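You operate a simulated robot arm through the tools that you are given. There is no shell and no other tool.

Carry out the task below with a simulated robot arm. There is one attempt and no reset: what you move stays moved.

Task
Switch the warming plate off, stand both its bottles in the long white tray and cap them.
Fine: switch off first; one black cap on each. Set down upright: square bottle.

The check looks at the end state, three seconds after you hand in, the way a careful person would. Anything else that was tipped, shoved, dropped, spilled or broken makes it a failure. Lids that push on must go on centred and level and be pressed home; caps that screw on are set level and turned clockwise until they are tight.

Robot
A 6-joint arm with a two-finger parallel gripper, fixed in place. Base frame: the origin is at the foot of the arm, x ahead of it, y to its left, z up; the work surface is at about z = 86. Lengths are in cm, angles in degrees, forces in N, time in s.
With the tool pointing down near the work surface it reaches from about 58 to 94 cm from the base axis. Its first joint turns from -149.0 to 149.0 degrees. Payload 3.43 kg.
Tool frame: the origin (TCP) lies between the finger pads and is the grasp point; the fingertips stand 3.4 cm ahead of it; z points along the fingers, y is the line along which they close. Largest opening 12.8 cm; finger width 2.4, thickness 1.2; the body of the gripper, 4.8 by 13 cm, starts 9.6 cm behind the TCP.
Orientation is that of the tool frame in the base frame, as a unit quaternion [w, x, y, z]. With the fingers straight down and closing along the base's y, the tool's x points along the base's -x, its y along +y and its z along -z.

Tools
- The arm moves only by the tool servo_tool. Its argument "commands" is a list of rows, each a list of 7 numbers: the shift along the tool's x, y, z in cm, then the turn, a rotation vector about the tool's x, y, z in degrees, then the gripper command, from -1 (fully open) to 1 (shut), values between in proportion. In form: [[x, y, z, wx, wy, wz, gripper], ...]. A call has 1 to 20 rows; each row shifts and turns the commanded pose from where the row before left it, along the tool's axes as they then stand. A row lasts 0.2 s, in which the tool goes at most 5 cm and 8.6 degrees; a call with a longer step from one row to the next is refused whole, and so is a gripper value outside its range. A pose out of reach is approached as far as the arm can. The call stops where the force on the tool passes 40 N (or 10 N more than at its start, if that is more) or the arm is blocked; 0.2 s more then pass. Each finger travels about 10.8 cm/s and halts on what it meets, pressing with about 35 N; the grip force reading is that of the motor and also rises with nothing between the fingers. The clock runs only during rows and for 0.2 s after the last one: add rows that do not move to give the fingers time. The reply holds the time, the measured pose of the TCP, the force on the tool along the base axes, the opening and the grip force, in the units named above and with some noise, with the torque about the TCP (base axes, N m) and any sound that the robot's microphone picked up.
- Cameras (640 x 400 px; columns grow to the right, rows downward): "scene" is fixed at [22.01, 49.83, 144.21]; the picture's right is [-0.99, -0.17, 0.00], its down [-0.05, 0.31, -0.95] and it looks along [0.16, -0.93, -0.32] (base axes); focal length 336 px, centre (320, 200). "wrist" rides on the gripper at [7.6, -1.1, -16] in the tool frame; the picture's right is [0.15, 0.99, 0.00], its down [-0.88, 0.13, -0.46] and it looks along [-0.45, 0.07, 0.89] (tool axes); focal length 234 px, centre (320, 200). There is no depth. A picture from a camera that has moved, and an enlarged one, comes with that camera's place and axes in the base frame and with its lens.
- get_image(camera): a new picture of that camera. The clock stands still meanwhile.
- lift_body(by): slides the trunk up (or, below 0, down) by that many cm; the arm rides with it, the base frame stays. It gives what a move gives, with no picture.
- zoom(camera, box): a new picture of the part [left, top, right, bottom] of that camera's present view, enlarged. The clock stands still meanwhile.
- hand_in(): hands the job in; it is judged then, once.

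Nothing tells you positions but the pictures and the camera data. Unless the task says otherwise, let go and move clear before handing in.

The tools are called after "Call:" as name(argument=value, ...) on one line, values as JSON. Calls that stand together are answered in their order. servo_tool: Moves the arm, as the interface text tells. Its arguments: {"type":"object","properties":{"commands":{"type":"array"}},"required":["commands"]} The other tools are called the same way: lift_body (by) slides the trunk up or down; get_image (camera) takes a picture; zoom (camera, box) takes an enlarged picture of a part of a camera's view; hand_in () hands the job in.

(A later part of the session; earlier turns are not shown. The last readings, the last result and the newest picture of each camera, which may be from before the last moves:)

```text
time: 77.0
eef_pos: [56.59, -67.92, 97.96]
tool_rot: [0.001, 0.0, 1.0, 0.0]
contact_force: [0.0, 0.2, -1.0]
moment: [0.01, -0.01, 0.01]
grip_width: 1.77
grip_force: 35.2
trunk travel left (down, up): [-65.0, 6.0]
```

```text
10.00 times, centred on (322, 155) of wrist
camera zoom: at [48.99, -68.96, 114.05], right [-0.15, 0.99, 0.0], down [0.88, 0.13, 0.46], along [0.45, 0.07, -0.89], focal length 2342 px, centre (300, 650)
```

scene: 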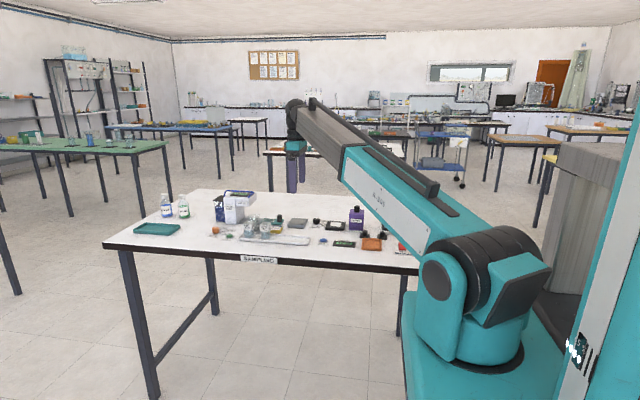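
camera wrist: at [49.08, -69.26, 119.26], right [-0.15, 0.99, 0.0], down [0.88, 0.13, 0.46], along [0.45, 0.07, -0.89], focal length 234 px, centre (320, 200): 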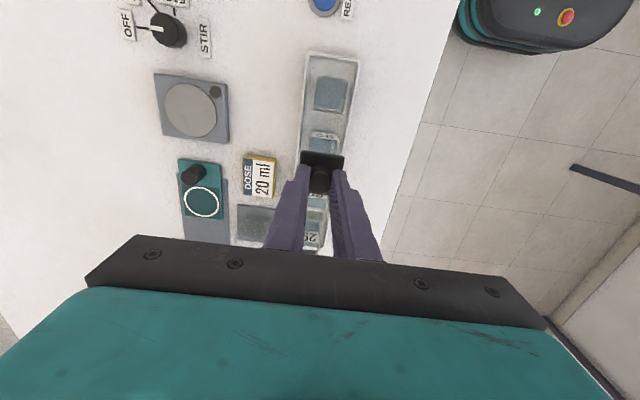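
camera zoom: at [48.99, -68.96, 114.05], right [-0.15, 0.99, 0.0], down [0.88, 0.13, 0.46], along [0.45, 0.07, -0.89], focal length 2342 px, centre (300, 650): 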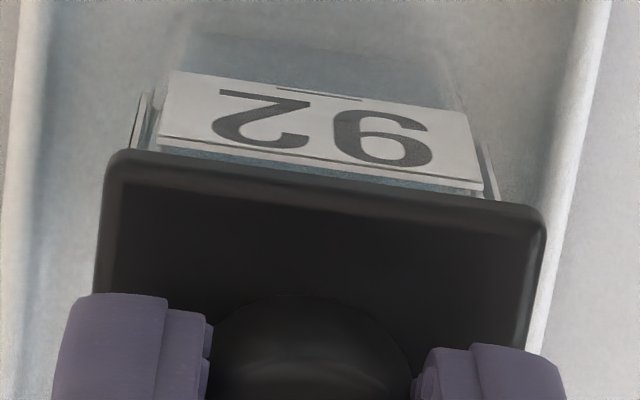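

Call:
zoom(camera="scene", box=[282, 220, 294, 229])

Call:
zoom(camera="scene", box=[282, 227, 306, 242])

```text
16.00 times, centred on (288, 224) of scene
camera zoom: at [22.01, 49.83, 144.21], right [-0.99, -0.17, 0.0], down [-0.05, 0.31, -0.95], along [0.16, -0.93, -0.32], focal length 5382 px, centre (832, -192)
```

zoom: 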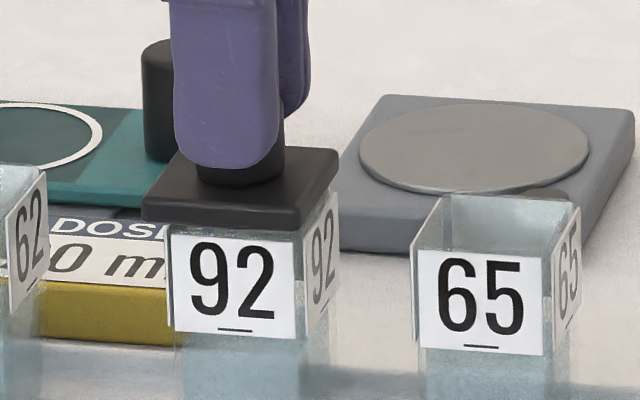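

```text
16.00 times, centred on (294, 234) of scene
camera zoom: at [22.01, 49.83, 144.21], right [-0.99, -0.17, 0.0], down [-0.05, 0.31, -0.95], along [0.16, -0.93, -0.32], focal length 5382 px, centre (736, -352)
```

zoom: 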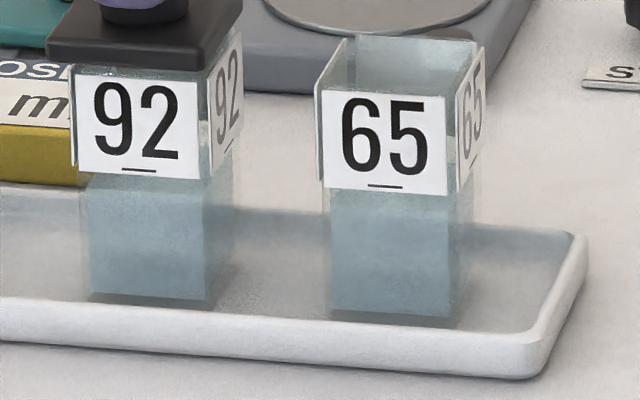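

The scene view shows the cap sitting about 0.15–0.2 cm too far toward +x relative to vial 92. I'll correct by 0.15 cm and look again in both views.

Call:
servo_tool(commands=[[0.15, 0, 0, 0, 0, 0, 0.9], [0, 0, 0, 0, 0, 0, 0.9], [0, 0, 0, 0, 0, 0, 0.9]])

Call:
zoom(camera="scene", box=[280, 218, 300, 234])

Call:
zoom(camera="wrist", box=[290, 135, 354, 175])

```text
time: 77.8
eef_pos: [56.29, -67.87, 97.87]
tool_rot: [0.0, 0.0, 1.0, 0.001]
contact_force: [-0.8, 0.0, 0.0]
moment: [0.0, 0.0, 0.0]
grip_width: 1.78
grip_force: 35.2
trunk travel left (down, up): [-65.0, 6.0]
```

```text
16.00 times, centred on (290, 226) of scene
camera zoom: at [22.01, 49.83, 144.21], right [-0.99, -0.17, 0.0], down [-0.05, 0.31, -0.95], along [0.16, -0.93, -0.32], focal length 5382 px, centre (800, -216)
```

zoom: 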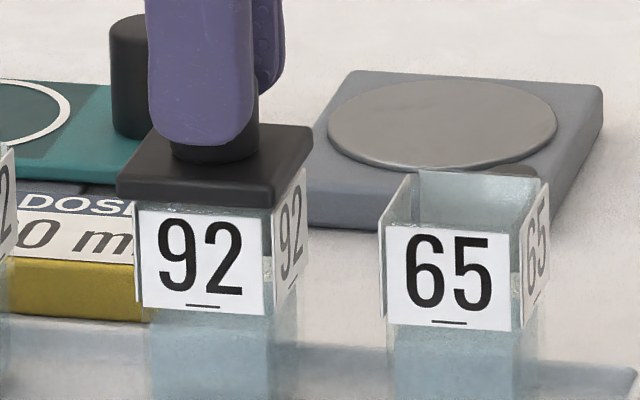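

```text
10.00 times, centred on (322, 155) of wrist
camera zoom: at [48.82, -68.93, 114.05], right [-0.15, 0.99, 0.0], down [0.88, 0.13, 0.46], along [0.45, 0.07, -0.89], focal length 2342 px, centre (300, 650)
```

zoom: 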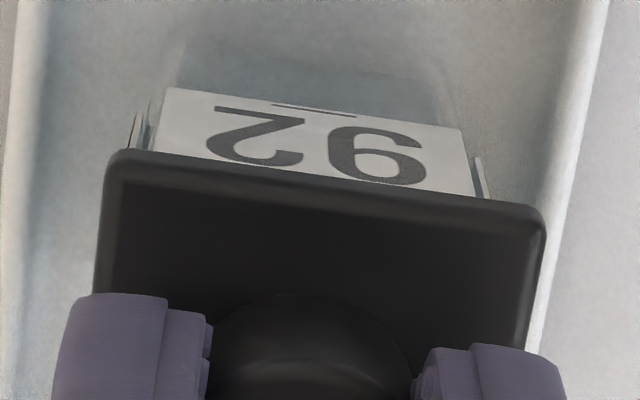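

The two views now bracket the alignment to about ±0.1 cm. I'll lower slowly and feel for contact.

Call:
servo_tool(commands=[[0.03, 0, 0.1, 0, 0, 0, 0.9], [0, 0, 0.1, 0, 0, 0, 0.9], [0, 0, 0.1, 0, 0, 0, 0.9], [0, 0, 0, 0, 0, 0, 0.9]])

Call:
zoom(camera="scene", box=[280, 218, 300, 234])

```text
time: 78.8
eef_pos: [56.29, -67.81, 97.84]
tool_rot: [0.001, 0.0, 1.0, 0.0]
contact_force: [0.9, -0.1, 5.9]
moment: [-0.05, -0.06, -0.01]
grip_width: 1.77
grip_force: 35.2
trunk travel left (down, up): [-65.0, 6.0]
```

```text
16.00 times, centred on (290, 226) of scene
camera zoom: at [22.01, 49.83, 144.21], right [-0.99, -0.17, 0.0], down [-0.05, 0.31, -0.95], along [0.16, -0.93, -0.32], focal length 5382 px, centre (800, -216)
```

zoom: 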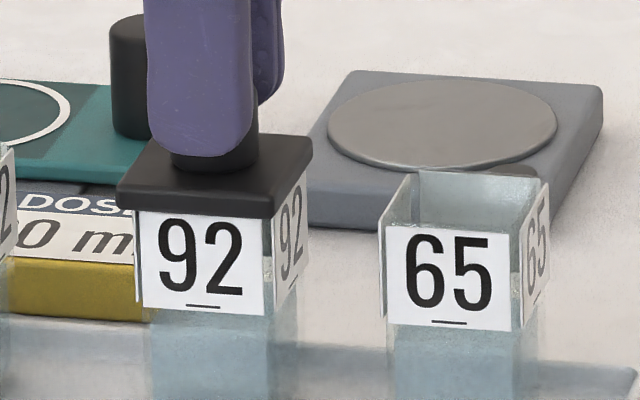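

There is contact at about 6 N, with the cap on the rim. I'll press a little further to see whether it slides down.

Call:
servo_tool(commands=[[0, 0, 0.1, 0, 0, 0, 0.9], [0, 0, 0.1, 0, 0, 0, 0.9], [0, 0, 0, 0, 0, 0, 0.9]])

Call:
zoom(camera="scene", box=[280, 218, 300, 234])

Call:
zoom(camera="wrist", box=[290, 135, 354, 175])

```text
time: 79.6
eef_pos: [56.36, -67.92, 97.6]
tool_rot: [0.001, 0.0, 1.0, 0.0]
contact_force: [1.2, 0.2, 9.7]
moment: [-0.02, -0.05, 0.03]
grip_width: 1.77
grip_force: 34.9
trunk travel left (down, up): [-65.0, 6.0]
```

```text
16.00 times, centred on (290, 226) of scene
camera zoom: at [22.01, 49.83, 144.21], right [-0.99, -0.17, 0.0], down [-0.05, 0.31, -0.95], along [0.16, -0.93, -0.32], focal length 5382 px, centre (800, -216)
```

zoom: 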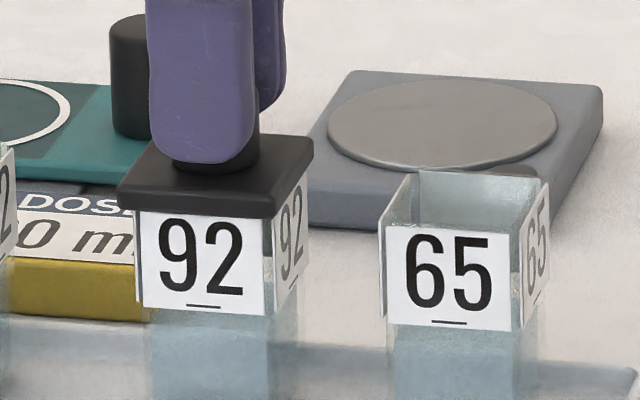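

```text
10.00 times, centred on (322, 155) of wrist
camera zoom: at [48.77, -68.86, 113.61], right [-0.15, 0.99, 0.0], down [0.88, 0.13, 0.46], along [0.45, 0.07, -0.89], focal length 2342 px, centre (300, 650)
```

zoom: 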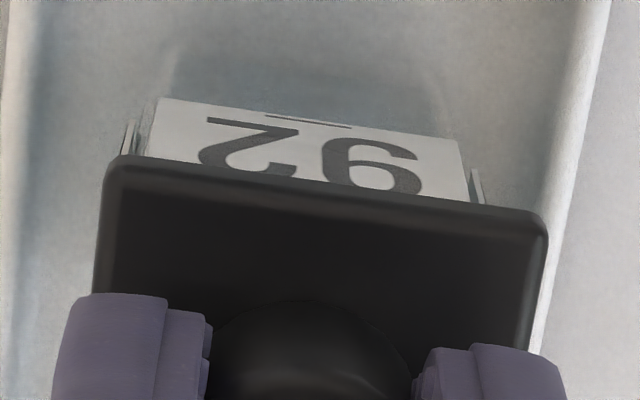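

The cap stopped on the rim and the knob slid slightly in the fingers, so it needs finer centring. I'll look at maximum zoom.

Call:
zoom(camera="scene", box=[280, 222, 300, 234])

Call:
zoom(camera="wrist", box=[296, 140, 328, 160])

Call:
zoom(camera="wrist", box=[324, 140, 356, 160])

```text
16.00 times, centred on (290, 228) of scene
camera zoom: at [22.01, 49.83, 144.21], right [-0.99, -0.17, 0.0], down [-0.05, 0.31, -0.95], along [0.16, -0.93, -0.32], focal length 5382 px, centre (800, -248)
```

zoom: 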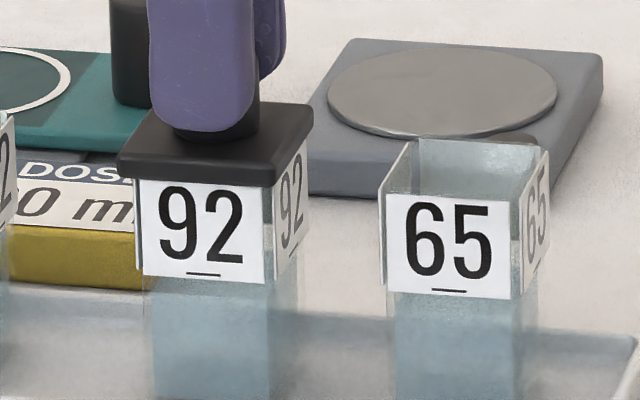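

```text
16.00 times, centred on (312, 150) of wrist
camera zoom: at [48.77, -68.86, 113.61], right [-0.15, 0.99, 0.0], down [0.88, 0.13, 0.46], along [0.45, 0.07, -0.89], focal length 3747 px, centre (448, 1000)
```

zoom: 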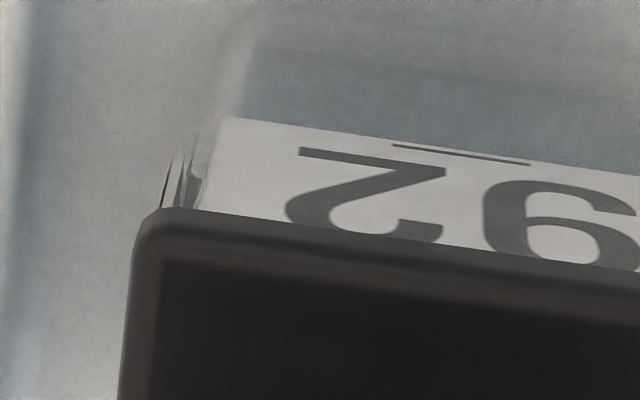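

```text
16.00 times, centred on (340, 150) of wrist
camera zoom: at [48.77, -68.86, 113.61], right [-0.15, 0.99, 0.0], down [0.88, 0.13, 0.46], along [0.45, 0.07, -0.89], focal length 3747 px, centre (0, 1000)
```

zoom: 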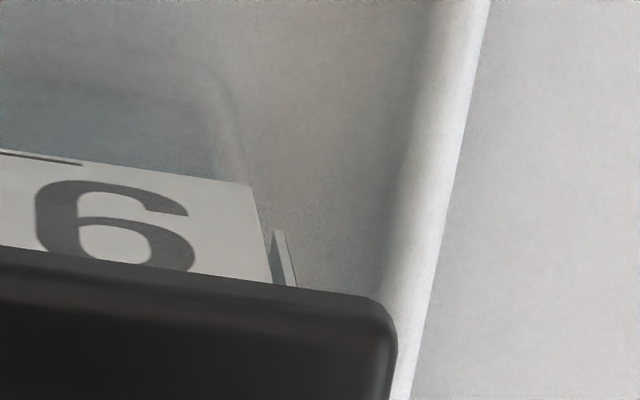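

By the wrist view the cap is about 0.15 cm too far toward +y relative to vial 92, while x looks right. I'll lift slightly, shift and come down again.

Call:
servo_tool(commands=[[0, 0, -0.3, 0, 0, 0, 0.9], [0, 0, -0.4, 0, 0, 0, 0.9], [-0.02, -0.15, 0, 0, 0, 0, 0.9], [0, 0, 0, 0, 0, 0, 0.9], [0, 0, 0, 0, 0, 0, 0.9]])

Call:
zoom(camera="wrist", box=[290, 135, 354, 175])

Call:
zoom(camera="scene", box=[280, 222, 300, 234])

```text
time: 80.8
eef_pos: [56.35, -68.0, 98.11]
tool_rot: [0.001, 0.0, 1.0, 0.001]
contact_force: [-0.2, -0.4, -0.9]
moment: [0.01, 0.01, 0.02]
grip_width: 1.76
grip_force: 35.0
trunk travel left (down, up): [-65.0, 6.0]
```

```text
10.00 times, centred on (322, 155) of wrist
camera zoom: at [48.79, -69.09, 114.23], right [-0.15, 0.99, 0.0], down [0.88, 0.13, 0.46], along [0.45, 0.07, -0.89], focal length 2342 px, centre (300, 650)
```

zoom: 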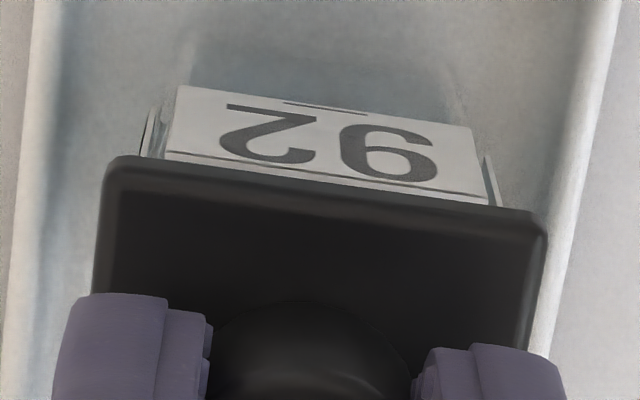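

```text
16.00 times, centred on (290, 228) of scene
camera zoom: at [22.01, 49.83, 144.21], right [-0.99, -0.17, 0.0], down [-0.05, 0.31, -0.95], along [0.16, -0.93, -0.32], focal length 5382 px, centre (800, -248)
```

zoom: 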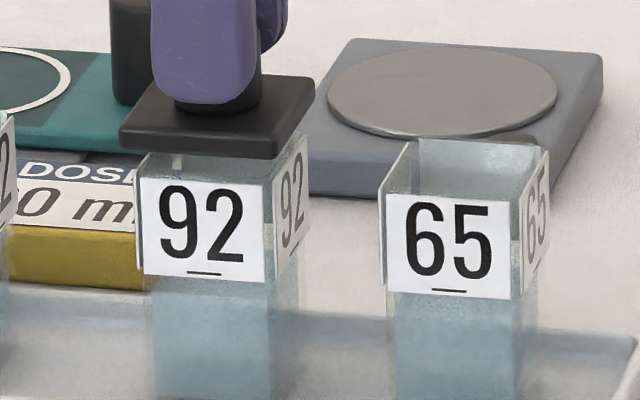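

Call:
servo_tool(commands=[[0.02, 0.06, 0.1, 0, 0, 0, 0.9], [0, 0, 0.2, 0, 0, 0, 0.9], [0, 0, 0.15, 0, 0, 0, 0.9], [0, 0, 0.1, 0, 0, 0, 0.9], [0, 0, 0, 0, 0, 0, 0.9]])

Call:
zoom(camera="wrist", box=[290, 135, 354, 175])

Call:
zoom(camera="scene", box=[280, 222, 300, 234])

```text
time: 82.0
eef_pos: [56.43, -68.05, 97.6]
tool_rot: [0.001, 0.0, 1.0, 0.001]
contact_force: [-0.6, 0.6, 0.5]
moment: [0.0, 0.01, 0.02]
grip_width: 1.78
grip_force: 34.9
trunk travel left (down, up): [-65.0, 6.0]
```

```text
10.00 times, centred on (322, 155) of wrist
camera zoom: at [48.76, -69.03, 113.65], right [-0.15, 0.99, 0.0], down [0.88, 0.13, 0.46], along [0.45, 0.07, -0.89], focal length 2342 px, centre (300, 650)
```

zoom: 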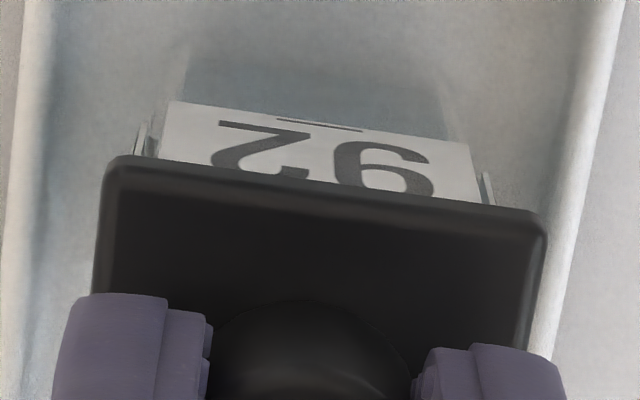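

```text
16.00 times, centred on (290, 228) of scene
camera zoom: at [22.01, 49.83, 144.21], right [-0.99, -0.17, 0.0], down [-0.05, 0.31, -0.95], along [0.16, -0.93, -0.32], focal length 5382 px, centre (800, -248)
```

zoom: 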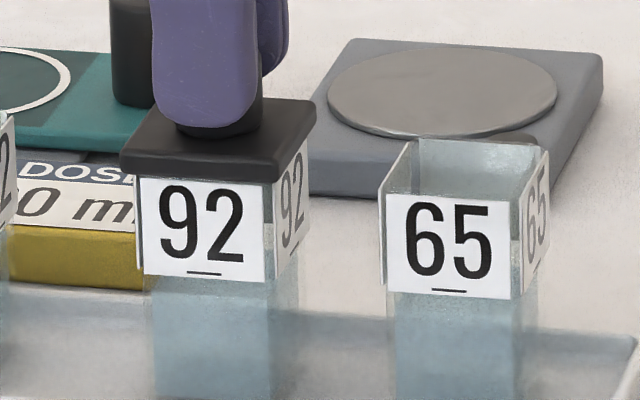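

The cap is now centred to within about 0.05 cm in both views and hasn't touched yet. I'll lower further in small steps.

Call:
servo_tool(commands=[[0.03, 0, 0.1, 0, 0, 0, 0.9], [0, 0, 0.1, 0, 0, 0, 0.9], [0, 0, 0, 0, 0, 0, 0.9]])

Call:
zoom(camera="scene", box=[280, 222, 300, 234])

```text
time: 82.8
eef_pos: [56.22, -67.92, 97.55]
tool_rot: [0.002, 0.0, 1.0, 0.0]
contact_force: [-0.3, -0.4, 4.7]
moment: [0.0, -0.02, 0.01]
grip_width: 1.77
grip_force: 34.5
trunk travel left (down, up): [-65.0, 6.0]
```

```text
16.00 times, centred on (290, 228) of scene
camera zoom: at [22.01, 49.83, 144.21], right [-0.99, -0.17, 0.0], down [-0.05, 0.31, -0.95], along [0.16, -0.93, -0.32], focal length 5382 px, centre (800, -248)
```

zoom: 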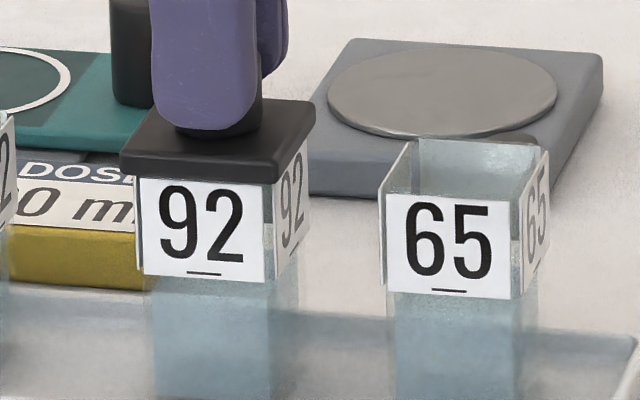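

There is now even contact with almost no torque, so the cap is flat on the rim. I'll press progressively to push it home.

Call:
servo_tool(commands=[[0, 0, 0.1, 0, 0, 0, 0.9], [0, 0, 0.1, 0, 0, 0, 0.9], [0, 0, 0.1, 0, 0, 0, 0.9], [0, 0, 0, 0, 0, 0, 0.9]])

Call:
zoom(camera="scene", box=[280, 222, 300, 234])

Call:
zoom(camera="wrist", box=[290, 135, 354, 175])

```text
time: 83.8
eef_pos: [56.27, -68.0, 97.23]
tool_rot: [0.001, 0.001, 1.0, 0.0]
contact_force: [-1.2, -0.7, 11.2]
moment: [0.01, -0.01, -0.03]
grip_width: 1.78
grip_force: 35.5
trunk travel left (down, up): [-65.0, 6.0]
```

```text
16.00 times, centred on (290, 228) of scene
camera zoom: at [22.01, 49.83, 144.21], right [-0.99, -0.17, 0.0], down [-0.05, 0.31, -0.95], along [0.16, -0.93, -0.32], focal length 5382 px, centre (800, -248)
```

zoom: 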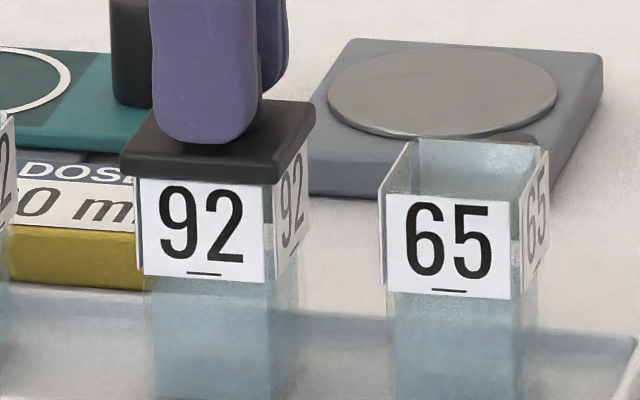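

```text
10.00 times, centred on (322, 155) of wrist
camera zoom: at [48.76, -68.98, 113.24], right [-0.15, 0.99, 0.0], down [0.88, 0.13, 0.46], along [0.45, 0.07, -0.89], focal length 2342 px, centre (300, 650)
```

zoom: 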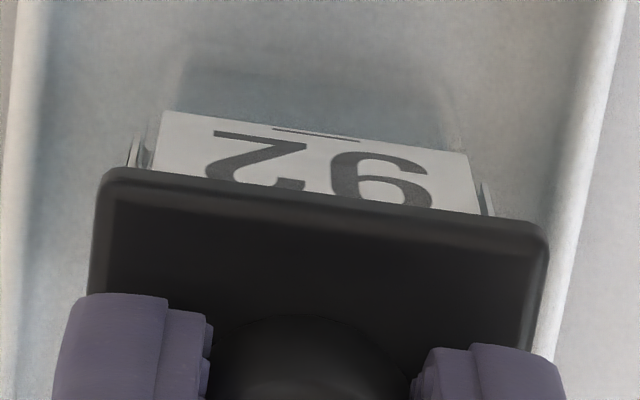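

Call:
servo_tool(commands=[[0, 0, 0.1, 0, 0, 0, 0.9], [0, 0, 0.1, 0, 0, 0, 0.9], [0, 0, 0.1, 0, 0, 0, 0.9], [0, 0, 0, 0, 0, 0, 0.9]])

Call:
zoom(camera="scene", box=[280, 222, 300, 234])

```text
time: 84.8
eef_pos: [56.22, -67.86, 96.85]
tool_rot: [0.002, 0.001, 1.0, 0.0]
contact_force: [1.6, -0.1, 14.1]
moment: [0.02, -0.1, 0.02]
grip_width: 1.83
grip_force: 35.2
trunk travel left (down, up): [-65.0, 6.0]
```

```text
16.00 times, centred on (290, 228) of scene
camera zoom: at [22.01, 49.83, 144.21], right [-0.99, -0.17, 0.0], down [-0.05, 0.31, -0.95], along [0.16, -0.93, -0.32], focal length 5382 px, centre (800, -248)
```

zoom: 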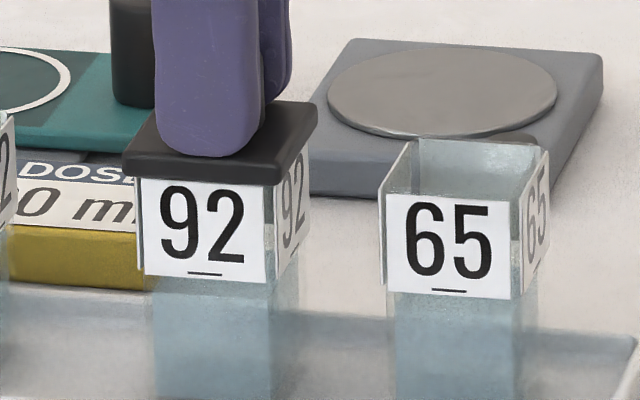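

The fingertips are now on the flange, and the torque suggests contact mainly on the +x side, so the cap is slightly too far toward -x. I'll lift a little, shift +x by about 0.12 cm and press again.

Call:
servo_tool(commands=[[0, 0, -0.3, 0, 0, 0, 0.9], [0, 0, -0.4, 0, 0, 0, 0.9], [-0.12, 0, 0, 0, 0, 0, 0.9], [0, 0, 0, 0, 0, 0, 0.9], [0, 0, 0, 0, 0, 0, 0.9]])

Call:
zoom(camera="wrist", box=[290, 135, 354, 175])

Call:
zoom(camera="scene", box=[280, 222, 300, 234])

```text
time: 86.0
eef_pos: [56.57, -67.93, 97.41]
tool_rot: [0.001, 0.0, 1.0, 0.001]
contact_force: [0.1, 0.5, -0.4]
moment: [-0.04, 0.0, -0.03]
grip_width: 1.75
grip_force: 35.2
trunk travel left (down, up): [-65.0, 6.0]
```

```text
10.00 times, centred on (322, 155) of wrist
camera zoom: at [48.99, -69.0, 113.53], right [-0.15, 0.99, 0.0], down [0.88, 0.13, 0.46], along [0.45, 0.07, -0.89], focal length 2342 px, centre (300, 650)
```

zoom: 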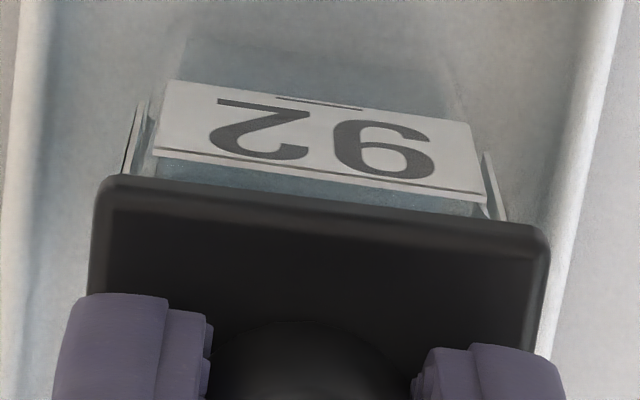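

```text
16.00 times, centred on (290, 228) of scene
camera zoom: at [22.01, 49.83, 144.21], right [-0.99, -0.17, 0.0], down [-0.05, 0.31, -0.95], along [0.16, -0.93, -0.32], focal length 5382 px, centre (800, -248)
```

zoom: 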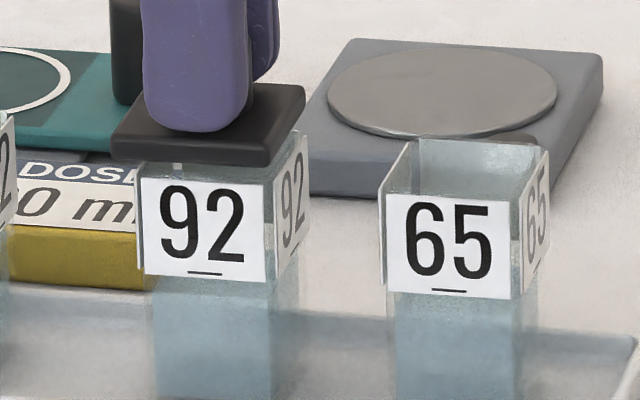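

Call:
servo_tool(commands=[[0.15, 0, 0, 0, 0, 0, 0.9], [0, 0, 0, 0, 0, 0, 0.9], [0, 0, 0, 0, 0, 0, 0.9]])

Call:
zoom(camera="wrist", box=[290, 135, 354, 175])

Call:
zoom(camera="scene", box=[280, 222, 300, 234])

```text
time: 86.8
eef_pos: [56.37, -67.93, 97.64]
tool_rot: [0.001, 0.0, 1.0, 0.0]
contact_force: [-0.9, 0.1, 0.1]
moment: [-0.02, -0.01, -0.04]
grip_width: 1.76
grip_force: 35.0
trunk travel left (down, up): [-65.0, 6.0]
```

```text
10.00 times, centred on (322, 155) of wrist
camera zoom: at [48.81, -68.97, 113.6], right [-0.15, 0.99, 0.0], down [0.88, 0.13, 0.46], along [0.45, 0.07, -0.89], focal length 2342 px, centre (300, 650)
```

zoom: 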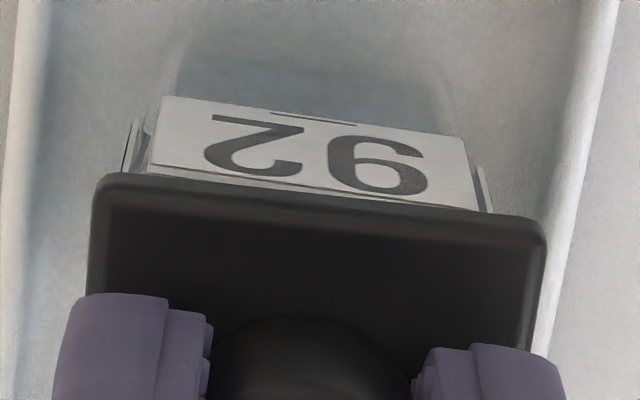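

```text
16.00 times, centred on (290, 228) of scene
camera zoom: at [22.01, 49.83, 144.21], right [-0.99, -0.17, 0.0], down [-0.05, 0.31, -0.95], along [0.16, -0.93, -0.32], focal length 5382 px, centre (800, -248)
```

zoom: 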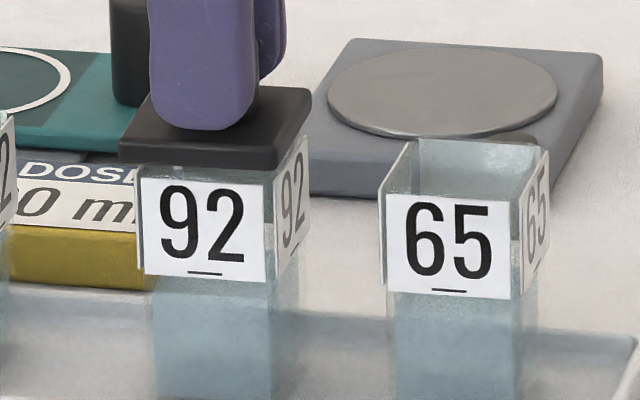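

The two views disagree by about 0.2 cm in x, so I'll aim midway and use contact force to find the seat. I'll make a small +x nudge, then lower gently.

Call:
servo_tool(commands=[[-0.05, -0.02, 0.1, 0, 0, 0, 0.9], [0, 0, 0.2, 0, 0, 0, 0.9], [0, 0, 0.1, 0, 0, 0, 0.9], [0, 0, 0.1, 0, 0, 0, 0.9], [0, 0, 0.1, 0, 0, 0, 0.9], [0, 0, 0, 0, 0, 0, 0.9]])

Call:
zoom(camera="wrist", box=[290, 135, 354, 175])

Call:
zoom(camera="scene", box=[280, 222, 300, 234])

```text
time: 88.2
eef_pos: [56.33, -67.99, 97.04]
tool_rot: [0.0, 0.0, 1.0, 0.0]
contact_force: [1.4, -0.7, 5.4]
moment: [-0.05, -0.05, -0.05]
grip_width: 1.74
grip_force: 34.3
trunk travel left (down, up): [-65.0, 6.0]
```

```text
10.00 times, centred on (322, 155) of wrist
camera zoom: at [48.78, -69.03, 113.06], right [-0.15, 0.99, 0.0], down [0.88, 0.13, 0.46], along [0.45, 0.07, -0.89], focal length 2342 px, centre (300, 650)
```

zoom: 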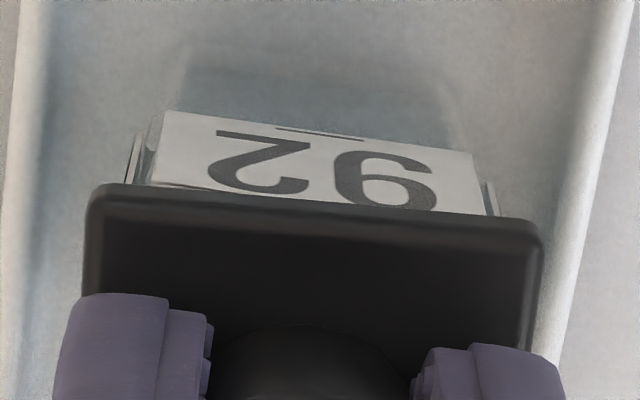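

```text
16.00 times, centred on (290, 228) of scene
camera zoom: at [22.01, 49.83, 144.21], right [-0.99, -0.17, 0.0], down [-0.05, 0.31, -0.95], along [0.16, -0.93, -0.32], focal length 5382 px, centre (800, -248)
```

zoom: 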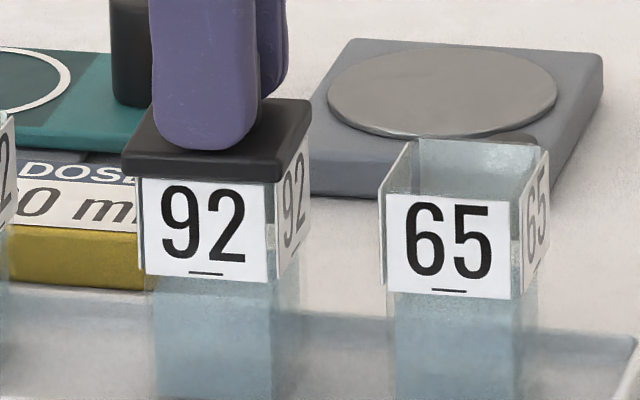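

By the wrist view the cap is now centred in x and y. I'll press more firmly in small steps and watch whether it goes down.

Call:
servo_tool(commands=[[0, 0, 0.1, 0, 0, 0, 0.9], [0, 0, 0.1, 0, 0, 0, 0.9], [0, 0, 0.1, 0, 0, 0, 0.9], [0, 0, 0, 0, 0, 0, 0.9]])

Call:
zoom(camera="wrist", box=[290, 135, 354, 175])

Call:
zoom(camera="scene", box=[280, 222, 300, 234])

```text
time: 89.2
eef_pos: [56.24, -67.98, 96.85]
tool_rot: [0.001, 0.001, 1.0, 0.0]
contact_force: [1.4, -0.5, 11.8]
moment: [-0.01, -0.01, -0.02]
grip_width: 1.76
grip_force: 35.0
trunk travel left (down, up): [-65.0, 6.0]
```

```text
10.00 times, centred on (322, 155) of wrist
camera zoom: at [48.72, -69.01, 112.92], right [-0.15, 0.99, 0.0], down [0.88, 0.13, 0.46], along [0.45, 0.07, -0.89], focal length 2342 px, centre (300, 650)
```

zoom: 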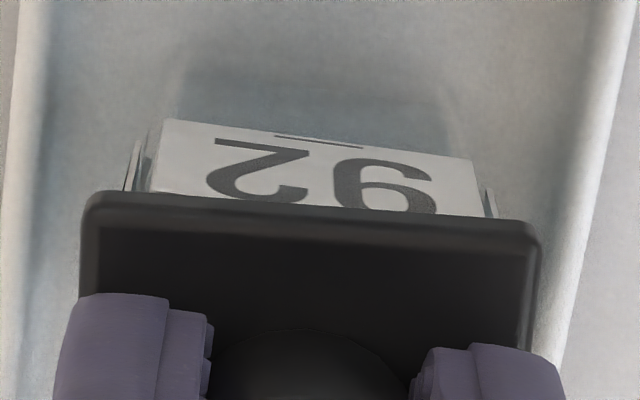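

```text
16.00 times, centred on (290, 228) of scene
camera zoom: at [22.01, 49.83, 144.21], right [-0.99, -0.17, 0.0], down [-0.05, 0.31, -0.95], along [0.16, -0.93, -0.32], focal length 5382 px, centre (800, -248)
```

zoom: 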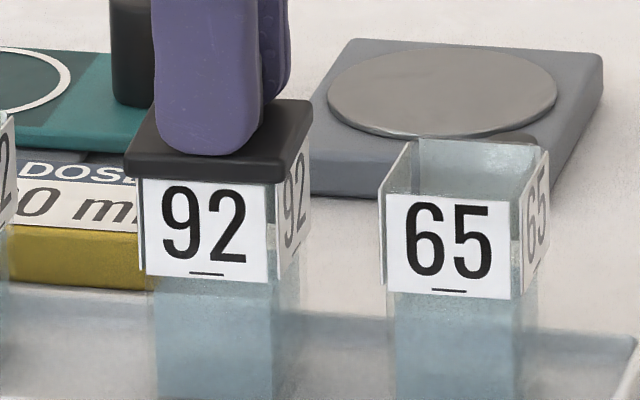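

Pressing has twisted the cap about 3.5° in yaw on its round knob. I'll lift, turn the tool to square it with the vial, and recheck.

Call:
servo_tool(commands=[[0, 0, -0.3, 0, 0, 0, 0.9], [0, 0, -0.4, 0, 0, 0, 0.9], [0, 0, 0, 0, 0, 3.3, 0.9], [0, 0, 0, 0, 0, 0, 0.9], [0, 0, 0, 0, 0, 0, 0.9]])

Call:
zoom(camera="wrist", box=[290, 135, 354, 175])

Call:
zoom(camera="scene", box=[280, 222, 300, 234])

```text
time: 90.4
eef_pos: [56.24, -67.92, 97.52]
tool_rot: [0.0, 0.03, 1.0, 0.001]
contact_force: [-0.3, 0.2, -0.1]
moment: [0.03, 0.04, 0.0]
grip_width: 1.72
grip_force: 34.8
trunk travel left (down, up): [-65.0, 6.0]
```

```text
10.00 times, centred on (322, 155) of wrist
camera zoom: at [48.77, -68.58, 113.44], right [-0.09, 1.0, 0.0], down [0.89, 0.08, 0.46], along [0.46, 0.04, -0.89], focal length 2342 px, centre (300, 650)
```

zoom: 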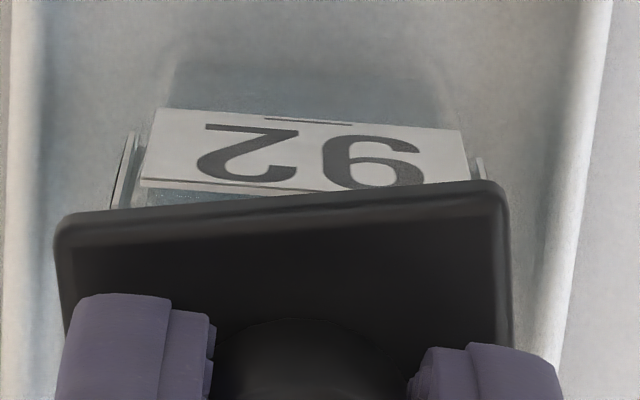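

```text
16.00 times, centred on (290, 228) of scene
camera zoom: at [22.01, 49.83, 144.21], right [-0.99, -0.17, 0.0], down [-0.05, 0.31, -0.95], along [0.16, -0.93, -0.32], focal length 5382 px, centre (800, -248)
```

zoom: 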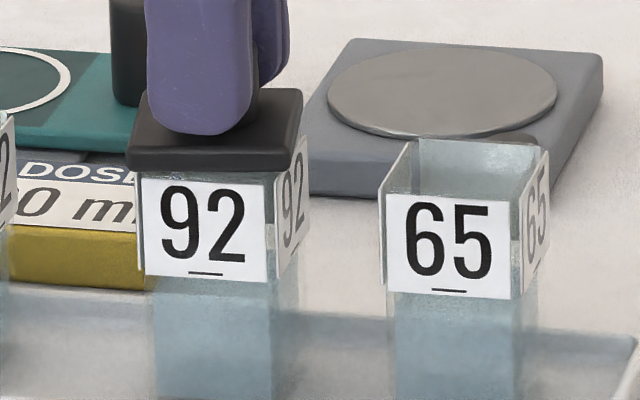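

The cap's yaw in the grip changed unexpectedly when I lifted it. I'll hold still briefly and look again to see whether it is stable.

Call:
servo_tool(commands=[[0, 0, -0.2, 0, 0, 0, 0.9], [0, 0, -0.3, 0, 0, 0, 0.9], [0, 0, 0, 0, 0, 0, 0.9], [0, 0, 0, 0, 0, 0, 0.9]])

Call:
zoom(camera="wrist", box=[270, 120, 366, 180])

Call:
zoom(camera="scene", box=[280, 220, 300, 232])

```text
time: 91.4
eef_pos: [56.31, -67.94, 97.88]
tool_rot: [0.001, 0.028, 1.0, 0.001]
contact_force: [-0.3, -0.4, -0.6]
moment: [0.03, -0.02, -0.04]
grip_width: 1.86
grip_force: 35.2
trunk travel left (down, up): [-65.0, 6.0]
```

```text
6.67 times, centred on (318, 150) of wrist
camera zoom: at [48.78, -68.54, 113.94], right [-0.09, 1.0, 0.0], down [0.89, 0.08, 0.46], along [0.46, 0.04, -0.89], focal length 1561 px, centre (333, 533)
```

zoom: 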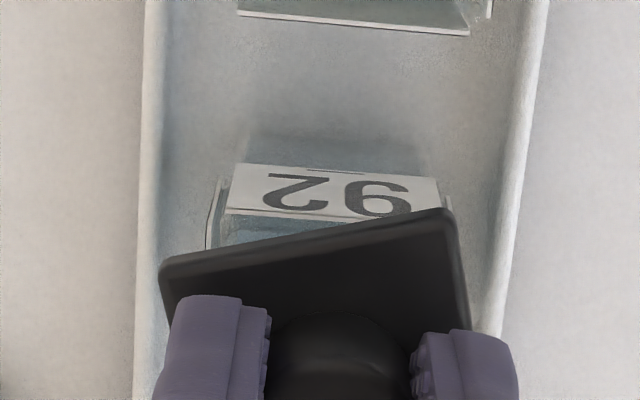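

```text
16.00 times, centred on (290, 226) of scene
camera zoom: at [22.01, 49.83, 144.21], right [-0.99, -0.17, 0.0], down [-0.05, 0.31, -0.95], along [0.16, -0.93, -0.32], focal length 5382 px, centre (800, -216)
```

zoom: 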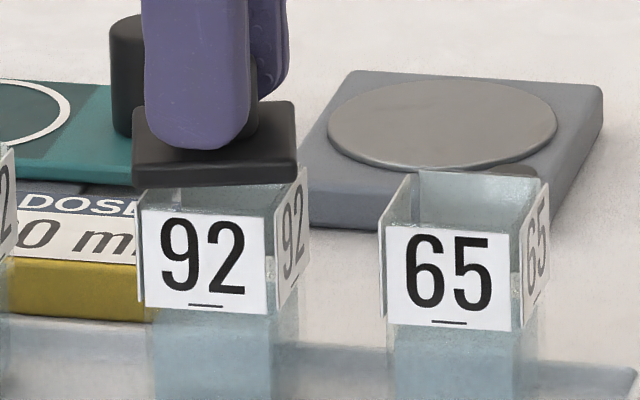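

The cap keeps yawing on its round knob, so a knob grip isn't reliable here. I'll set the cap down on clear bench in front of the tray near (52, -60) and re-grip it by its square flange, which squares it up.

Call:
servo_tool(commands=[[0, 0, -0.7, 0, 0, 0, 0.9], [0, 0, -1.2, 0, 0, -1.5, 0.9], [0, 0, -1.0, 0, 0, -1.8, 0.9], [0.3, 0.8, 0, 0, 0, 0, 0.9], [0.7, 1.4, 0, 0, 0, 0, 0.9], [0.9, 1.6, 0, 0, 0, 0, 0.9], [0.9, 1.6, 0, 0, 0, 0, 0.9], [0.8, 1.4, 0, 0, 0, 0, 0.9], [0.5, 0.9, 0, 0, 0, 0, 0.9], [0.2, 0.2, 0, 0, 0, 0, 0.9], [0, 0, 0, 0, 0, 0, 0.9]])

Call:
get_image(camera="wrist")

Call:
zoom(camera="scene", box=[250, 200, 330, 270])

```text
time: 93.8
eef_pos: [52.03, -60.06, 100.58]
tool_rot: [0.001, 0.0, 1.0, 0.001]
contact_force: [0.0, 0.5, 0.5]
moment: [0.02, -0.01, -0.01]
grip_width: 1.87
grip_force: 34.9
trunk travel left (down, up): [-65.0, 6.0]
```

```text
taken
camera wrist: at [44.45, -61.12, 116.75], right [-0.15, 0.99, 0.0], down [0.88, 0.13, 0.46], along [0.45, 0.07, -0.89], focal length 234 px, centre (320, 200)
```

wrist: 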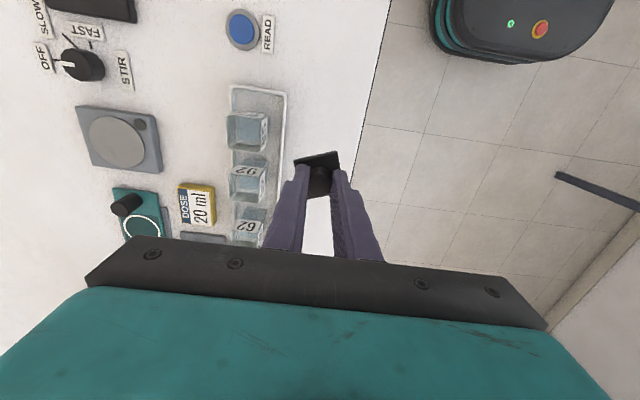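

```text
5.71 times, centred on (290, 235) of scene
camera zoom: at [22.01, 49.83, 144.21], right [-0.99, -0.17, 0.0], down [-0.05, 0.31, -0.95], along [0.16, -0.93, -0.32], focal length 1922 px, centre (491, 0)
```

zoom: 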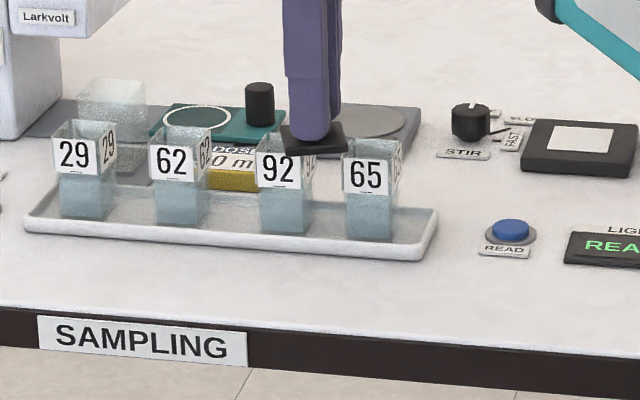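

The cap is about 24° off in yaw now. I'll lower it to the bench here.

Call:
servo_tool(commands=[[0, 0, 1.5, 0, 0, 0, 0.9], [0, 0, 2.5, 0, 0, 0, 0.9], [0, 0, 2.5, 0, 0, 0, 0.9], [0, 0, 2.0, 0, 0, 0, 0.9], [0, 0, 1.0, 0, 0, 0, 0.9], [0, 0, 0.4, 0, 0, 0, 0.9], [0, 0, 0.2, 0, 0, 0, 0.9], [0, 0, 0, 0, 0, 0, 0.9]])

Call:
zoom(camera="scene", box=[265, 225, 315, 260])

Call:
zoom(camera="wrist", box=[256, 120, 384, 200])

```text
time: 95.6
eef_pos: [52.09, -59.93, 90.75]
tool_rot: [0.001, 0.001, 1.0, -0.001]
contact_force: [0.4, 0.0, -1.2]
moment: [-0.02, -0.03, -0.01]
grip_width: 1.87
grip_force: 35.2
trunk travel left (down, up): [-65.0, 6.0]
```

```text
11.43 times, centred on (290, 242) of scene
camera zoom: at [22.01, 49.83, 144.21], right [-0.99, -0.17, 0.0], down [-0.05, 0.31, -0.95], along [0.16, -0.93, -0.32], focal length 3844 px, centre (663, -286)
```

zoom: 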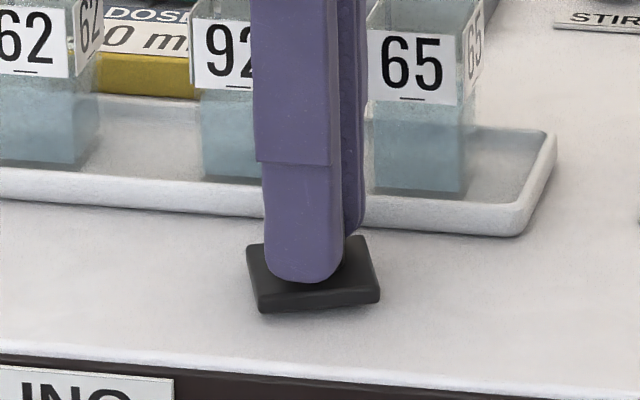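

```text
5.00 times, centred on (320, 160) of wrist
camera zoom: at [44.58, -61.04, 106.79], right [-0.15, 0.99, 0.0], down [0.88, 0.13, 0.46], along [0.45, 0.07, -0.89], focal length 1171 px, centre (320, 400)
```

zoom: 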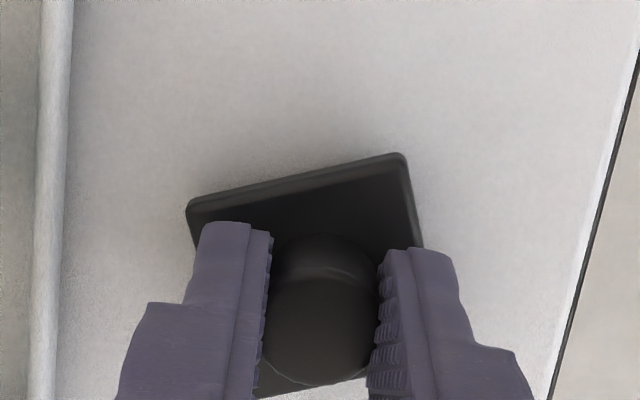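

Call:
servo_tool(commands=[[0, 0, 0.2, 0, 0, 0, 0.9], [0, 0, 0.15, 0, 0, 0, 0.9], [0, 0, 0.1, 0, 0, 0, 0.9], [0, 0, 0, 0, 0, 0, 0.9]])

Call:
zoom(camera="scene", box=[265, 225, 315, 260])

```text
time: 96.6
eef_pos: [52.07, -60.06, 90.33]
tool_rot: [0.001, 0.0, 1.0, 0.0]
contact_force: [-1.2, -0.5, 5.8]
moment: [0.0, 0.07, 0.01]
grip_width: 1.85
grip_force: 35.1
trunk travel left (down, up): [-65.0, 6.0]
```

```text
11.43 times, centred on (290, 242) of scene
camera zoom: at [22.01, 49.83, 144.21], right [-0.99, -0.17, 0.0], down [-0.05, 0.31, -0.95], along [0.16, -0.93, -0.32], focal length 3844 px, centre (663, -286)
```

zoom: 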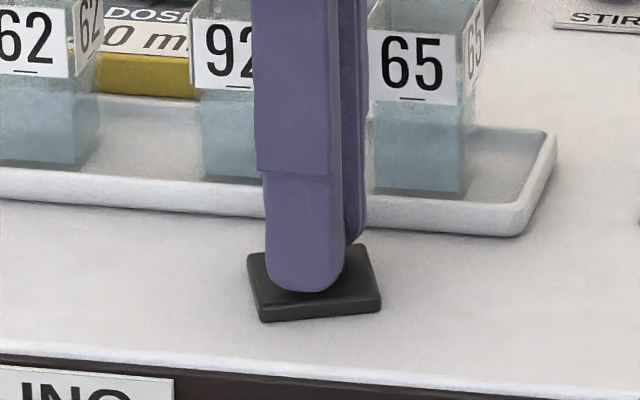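

The cap rests on the bench. I'll open the fingers and rise a bit to see its pose.

Call:
servo_tool(commands=[[0, 0, -0.1, 0, 0, 0, 0.8], [0, 0, 0, 0, 0, 0, 0.65], [0, 0, 0, 0, 0, 0, 0.5], [0, 0, 0, 0, 0, 0, 0.4], [0, 0, 0, 0, 0, 0, 0.4], [0, 0, -0.5, 0, 0, 0, 0.4], [0, 0, -1.5, 0, 0, 0, 0.3], [0, 0, -2.5, 0, 0, 0, 0.2], [0, 0, -2.5, 0, 0, 0, 0.12], [0, 0, -1.5, 0, 0, 0, 0.12], [0, 0, 0, 0, 0, 0, 0.12]])

Call:
zoom(camera="wrist", box=[256, 120, 384, 200])

Call:
zoom(camera="scene", box=[265, 225, 315, 260])

```text
time: 99.0
eef_pos: [52.11, -60.08, 98.99]
tool_rot: [0.001, 0.0, 1.0, 0.001]
contact_force: [0.3, -0.8, 0.6]
moment: [0.02, 0.0, 0.02]
grip_width: 5.61
grip_force: 0.2
trunk travel left (down, up): [-65.0, 6.0]
```

```text
5.00 times, centred on (320, 160) of wrist
camera zoom: at [44.52, -61.2, 115.01], right [-0.15, 0.99, 0.0], down [0.88, 0.13, 0.46], along [0.45, 0.07, -0.89], focal length 1171 px, centre (320, 400)
```

zoom: 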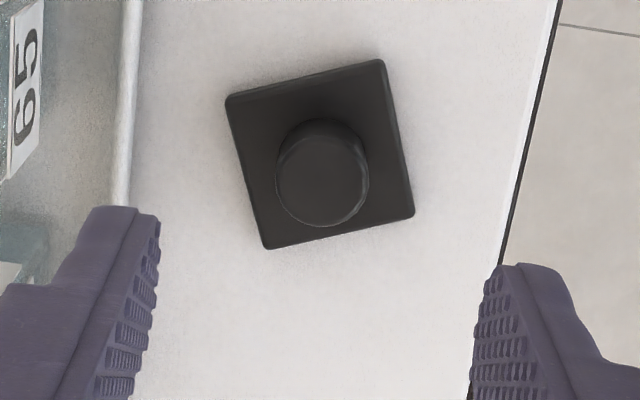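

```text
11.43 times, centred on (290, 242) of scene
camera zoom: at [22.01, 49.83, 144.21], right [-0.99, -0.17, 0.0], down [-0.05, 0.31, -0.95], along [0.16, -0.93, -0.32], focal length 3844 px, centre (663, -286)
```

zoom: 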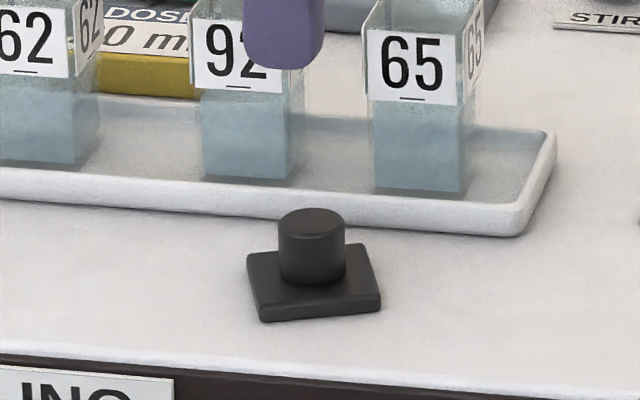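

The cap sits on the bench at (52.37, -59.95), yawed 22° anticlockwise. I'll centre it mechanically by squeezing its flange first across one axis, then the other. To start, I'll turn the tool 67.9° so it squares with the cap.

Call:
servo_tool(commands=[[-0.24, 0.15, 0, 0, 0, 0, 0.22], [0, 0, 0, 0, 0, 8.49, 0.22], [0, 0, 0, 0, 0, 8.49, 0.22], [0, 0, 0, 0, 0, 8.49, 0.22], [0, 0, 0, 0, 0, 8.49, 0.22], [0, 0, 0, 0, 0, 8.49, 0.22], [0, 0, 0, 0, 0, 8.49, 0.22], [0, 0, 0, 0, 0, 8.49, 0.22], [0, 0, 0, 0, 0, 8.49, 0.22], [0, 0, 0, 0, 0, 0, 0.22], [0, 0, 0, 0, 0, 0, 0.22]])

Call:
get_image(camera="wrist")

Call:
zoom(camera="wrist", box=[256, 120, 384, 200])

Call:
get_image(camera="scene")

```text
time: 101.4
eef_pos: [52.38, -59.91, 98.93]
tool_rot: [0.0, 0.559, 0.829, 0.001]
contact_force: [-0.6, 0.0, -0.3]
moment: [0.02, 0.01, 0.01]
grip_width: 5.0
grip_force: 0.0
trunk travel left (down, up): [-65.0, 6.0]
```

```text
taken
camera wrist: at [48.51, -53.23, 114.9], right [0.86, 0.51, 0.0], down [0.45, -0.77, 0.46], along [0.23, -0.39, -0.89], focal length 234 px, centre (320, 200)
```

wrist: 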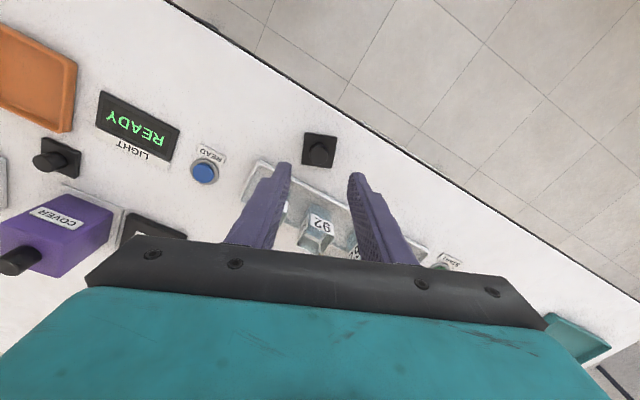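

```text
5.00 times, centred on (320, 160) of wrist
camera zoom: at [48.51, -53.23, 114.9], right [0.86, 0.51, 0.0], down [0.45, -0.77, 0.46], along [0.23, -0.39, -0.89], focal length 1171 px, centre (320, 400)
```

zoom: 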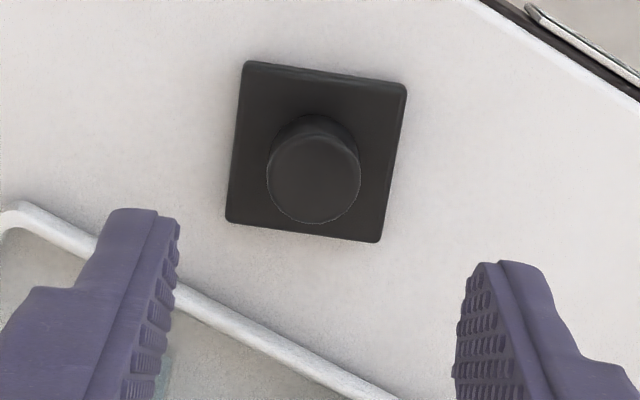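

```text
taken
```

scene: 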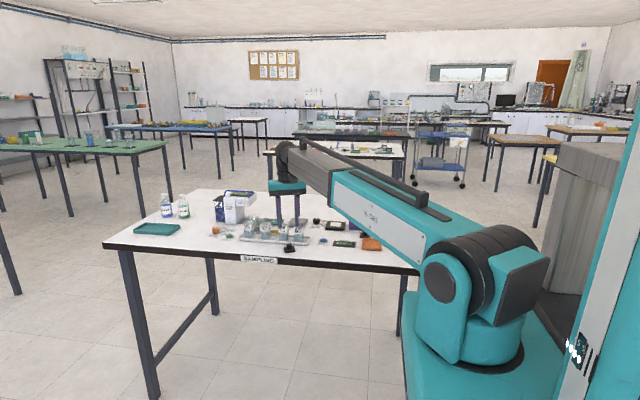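

The tool is square with the cap and centred within 0.1 cm. I'll descend so the tips are just above the bench.

Call:
servo_tool(commands=[[-0.1, -0.05, 1.5, 0, 0, 0, 0.22], [0, 0, 2.5, 0, 0, 0, 0.22], [0, 0, 2.5, 0, 0, 0, 0.22], [0, 0, 1.5, 0, 0, 0, 0.22], [0, 0, 0.8, 0, 0, 0, 0.22], [0, 0, 0.3, 0, 0, 0, 0.22], [0, 0, 0, 0, 0, 0, 0.22]])

Call:
zoom(camera="wrist", box=[256, 120, 384, 200])

Call:
zoom(camera="scene", box=[265, 225, 315, 260])

```text
time: 103.0
eef_pos: [52.18, -60.24, 89.84]
tool_rot: [0.001, 0.559, 0.829, 0.001]
contact_force: [0.1, 0.9, 0.0]
moment: [-0.04, -0.03, -0.02]
grip_width: 4.98
grip_force: 0.1
trunk travel left (down, up): [-65.0, 6.0]
```

```text
5.00 times, centred on (320, 160) of wrist
camera zoom: at [48.39, -53.46, 105.82], right [0.86, 0.51, 0.0], down [0.45, -0.77, 0.46], along [0.23, -0.39, -0.89], focal length 1171 px, centre (320, 400)
```

zoom: 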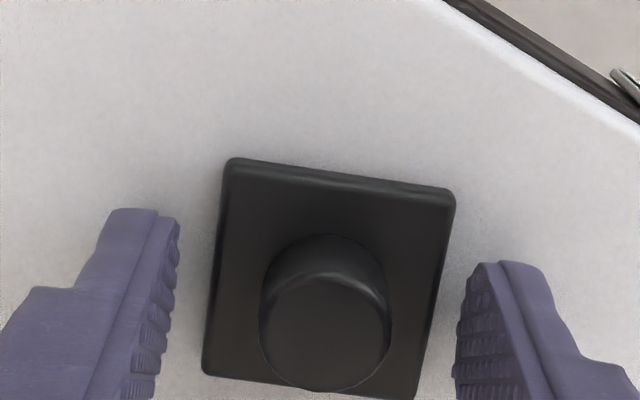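

```text
11.43 times, centred on (290, 242) of scene
camera zoom: at [22.01, 49.83, 144.21], right [-0.99, -0.17, 0.0], down [-0.05, 0.31, -0.95], along [0.16, -0.93, -0.32], focal length 3844 px, centre (663, -286)
```

zoom: 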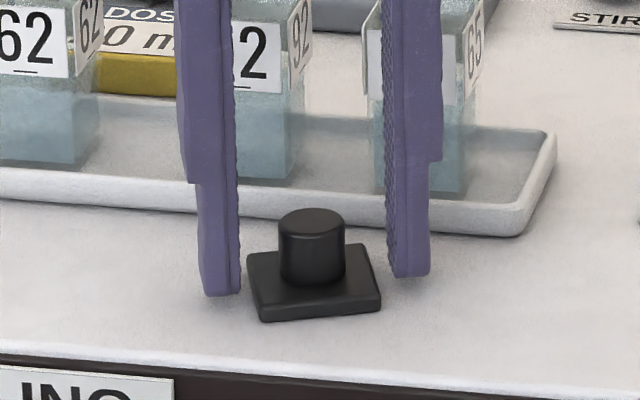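

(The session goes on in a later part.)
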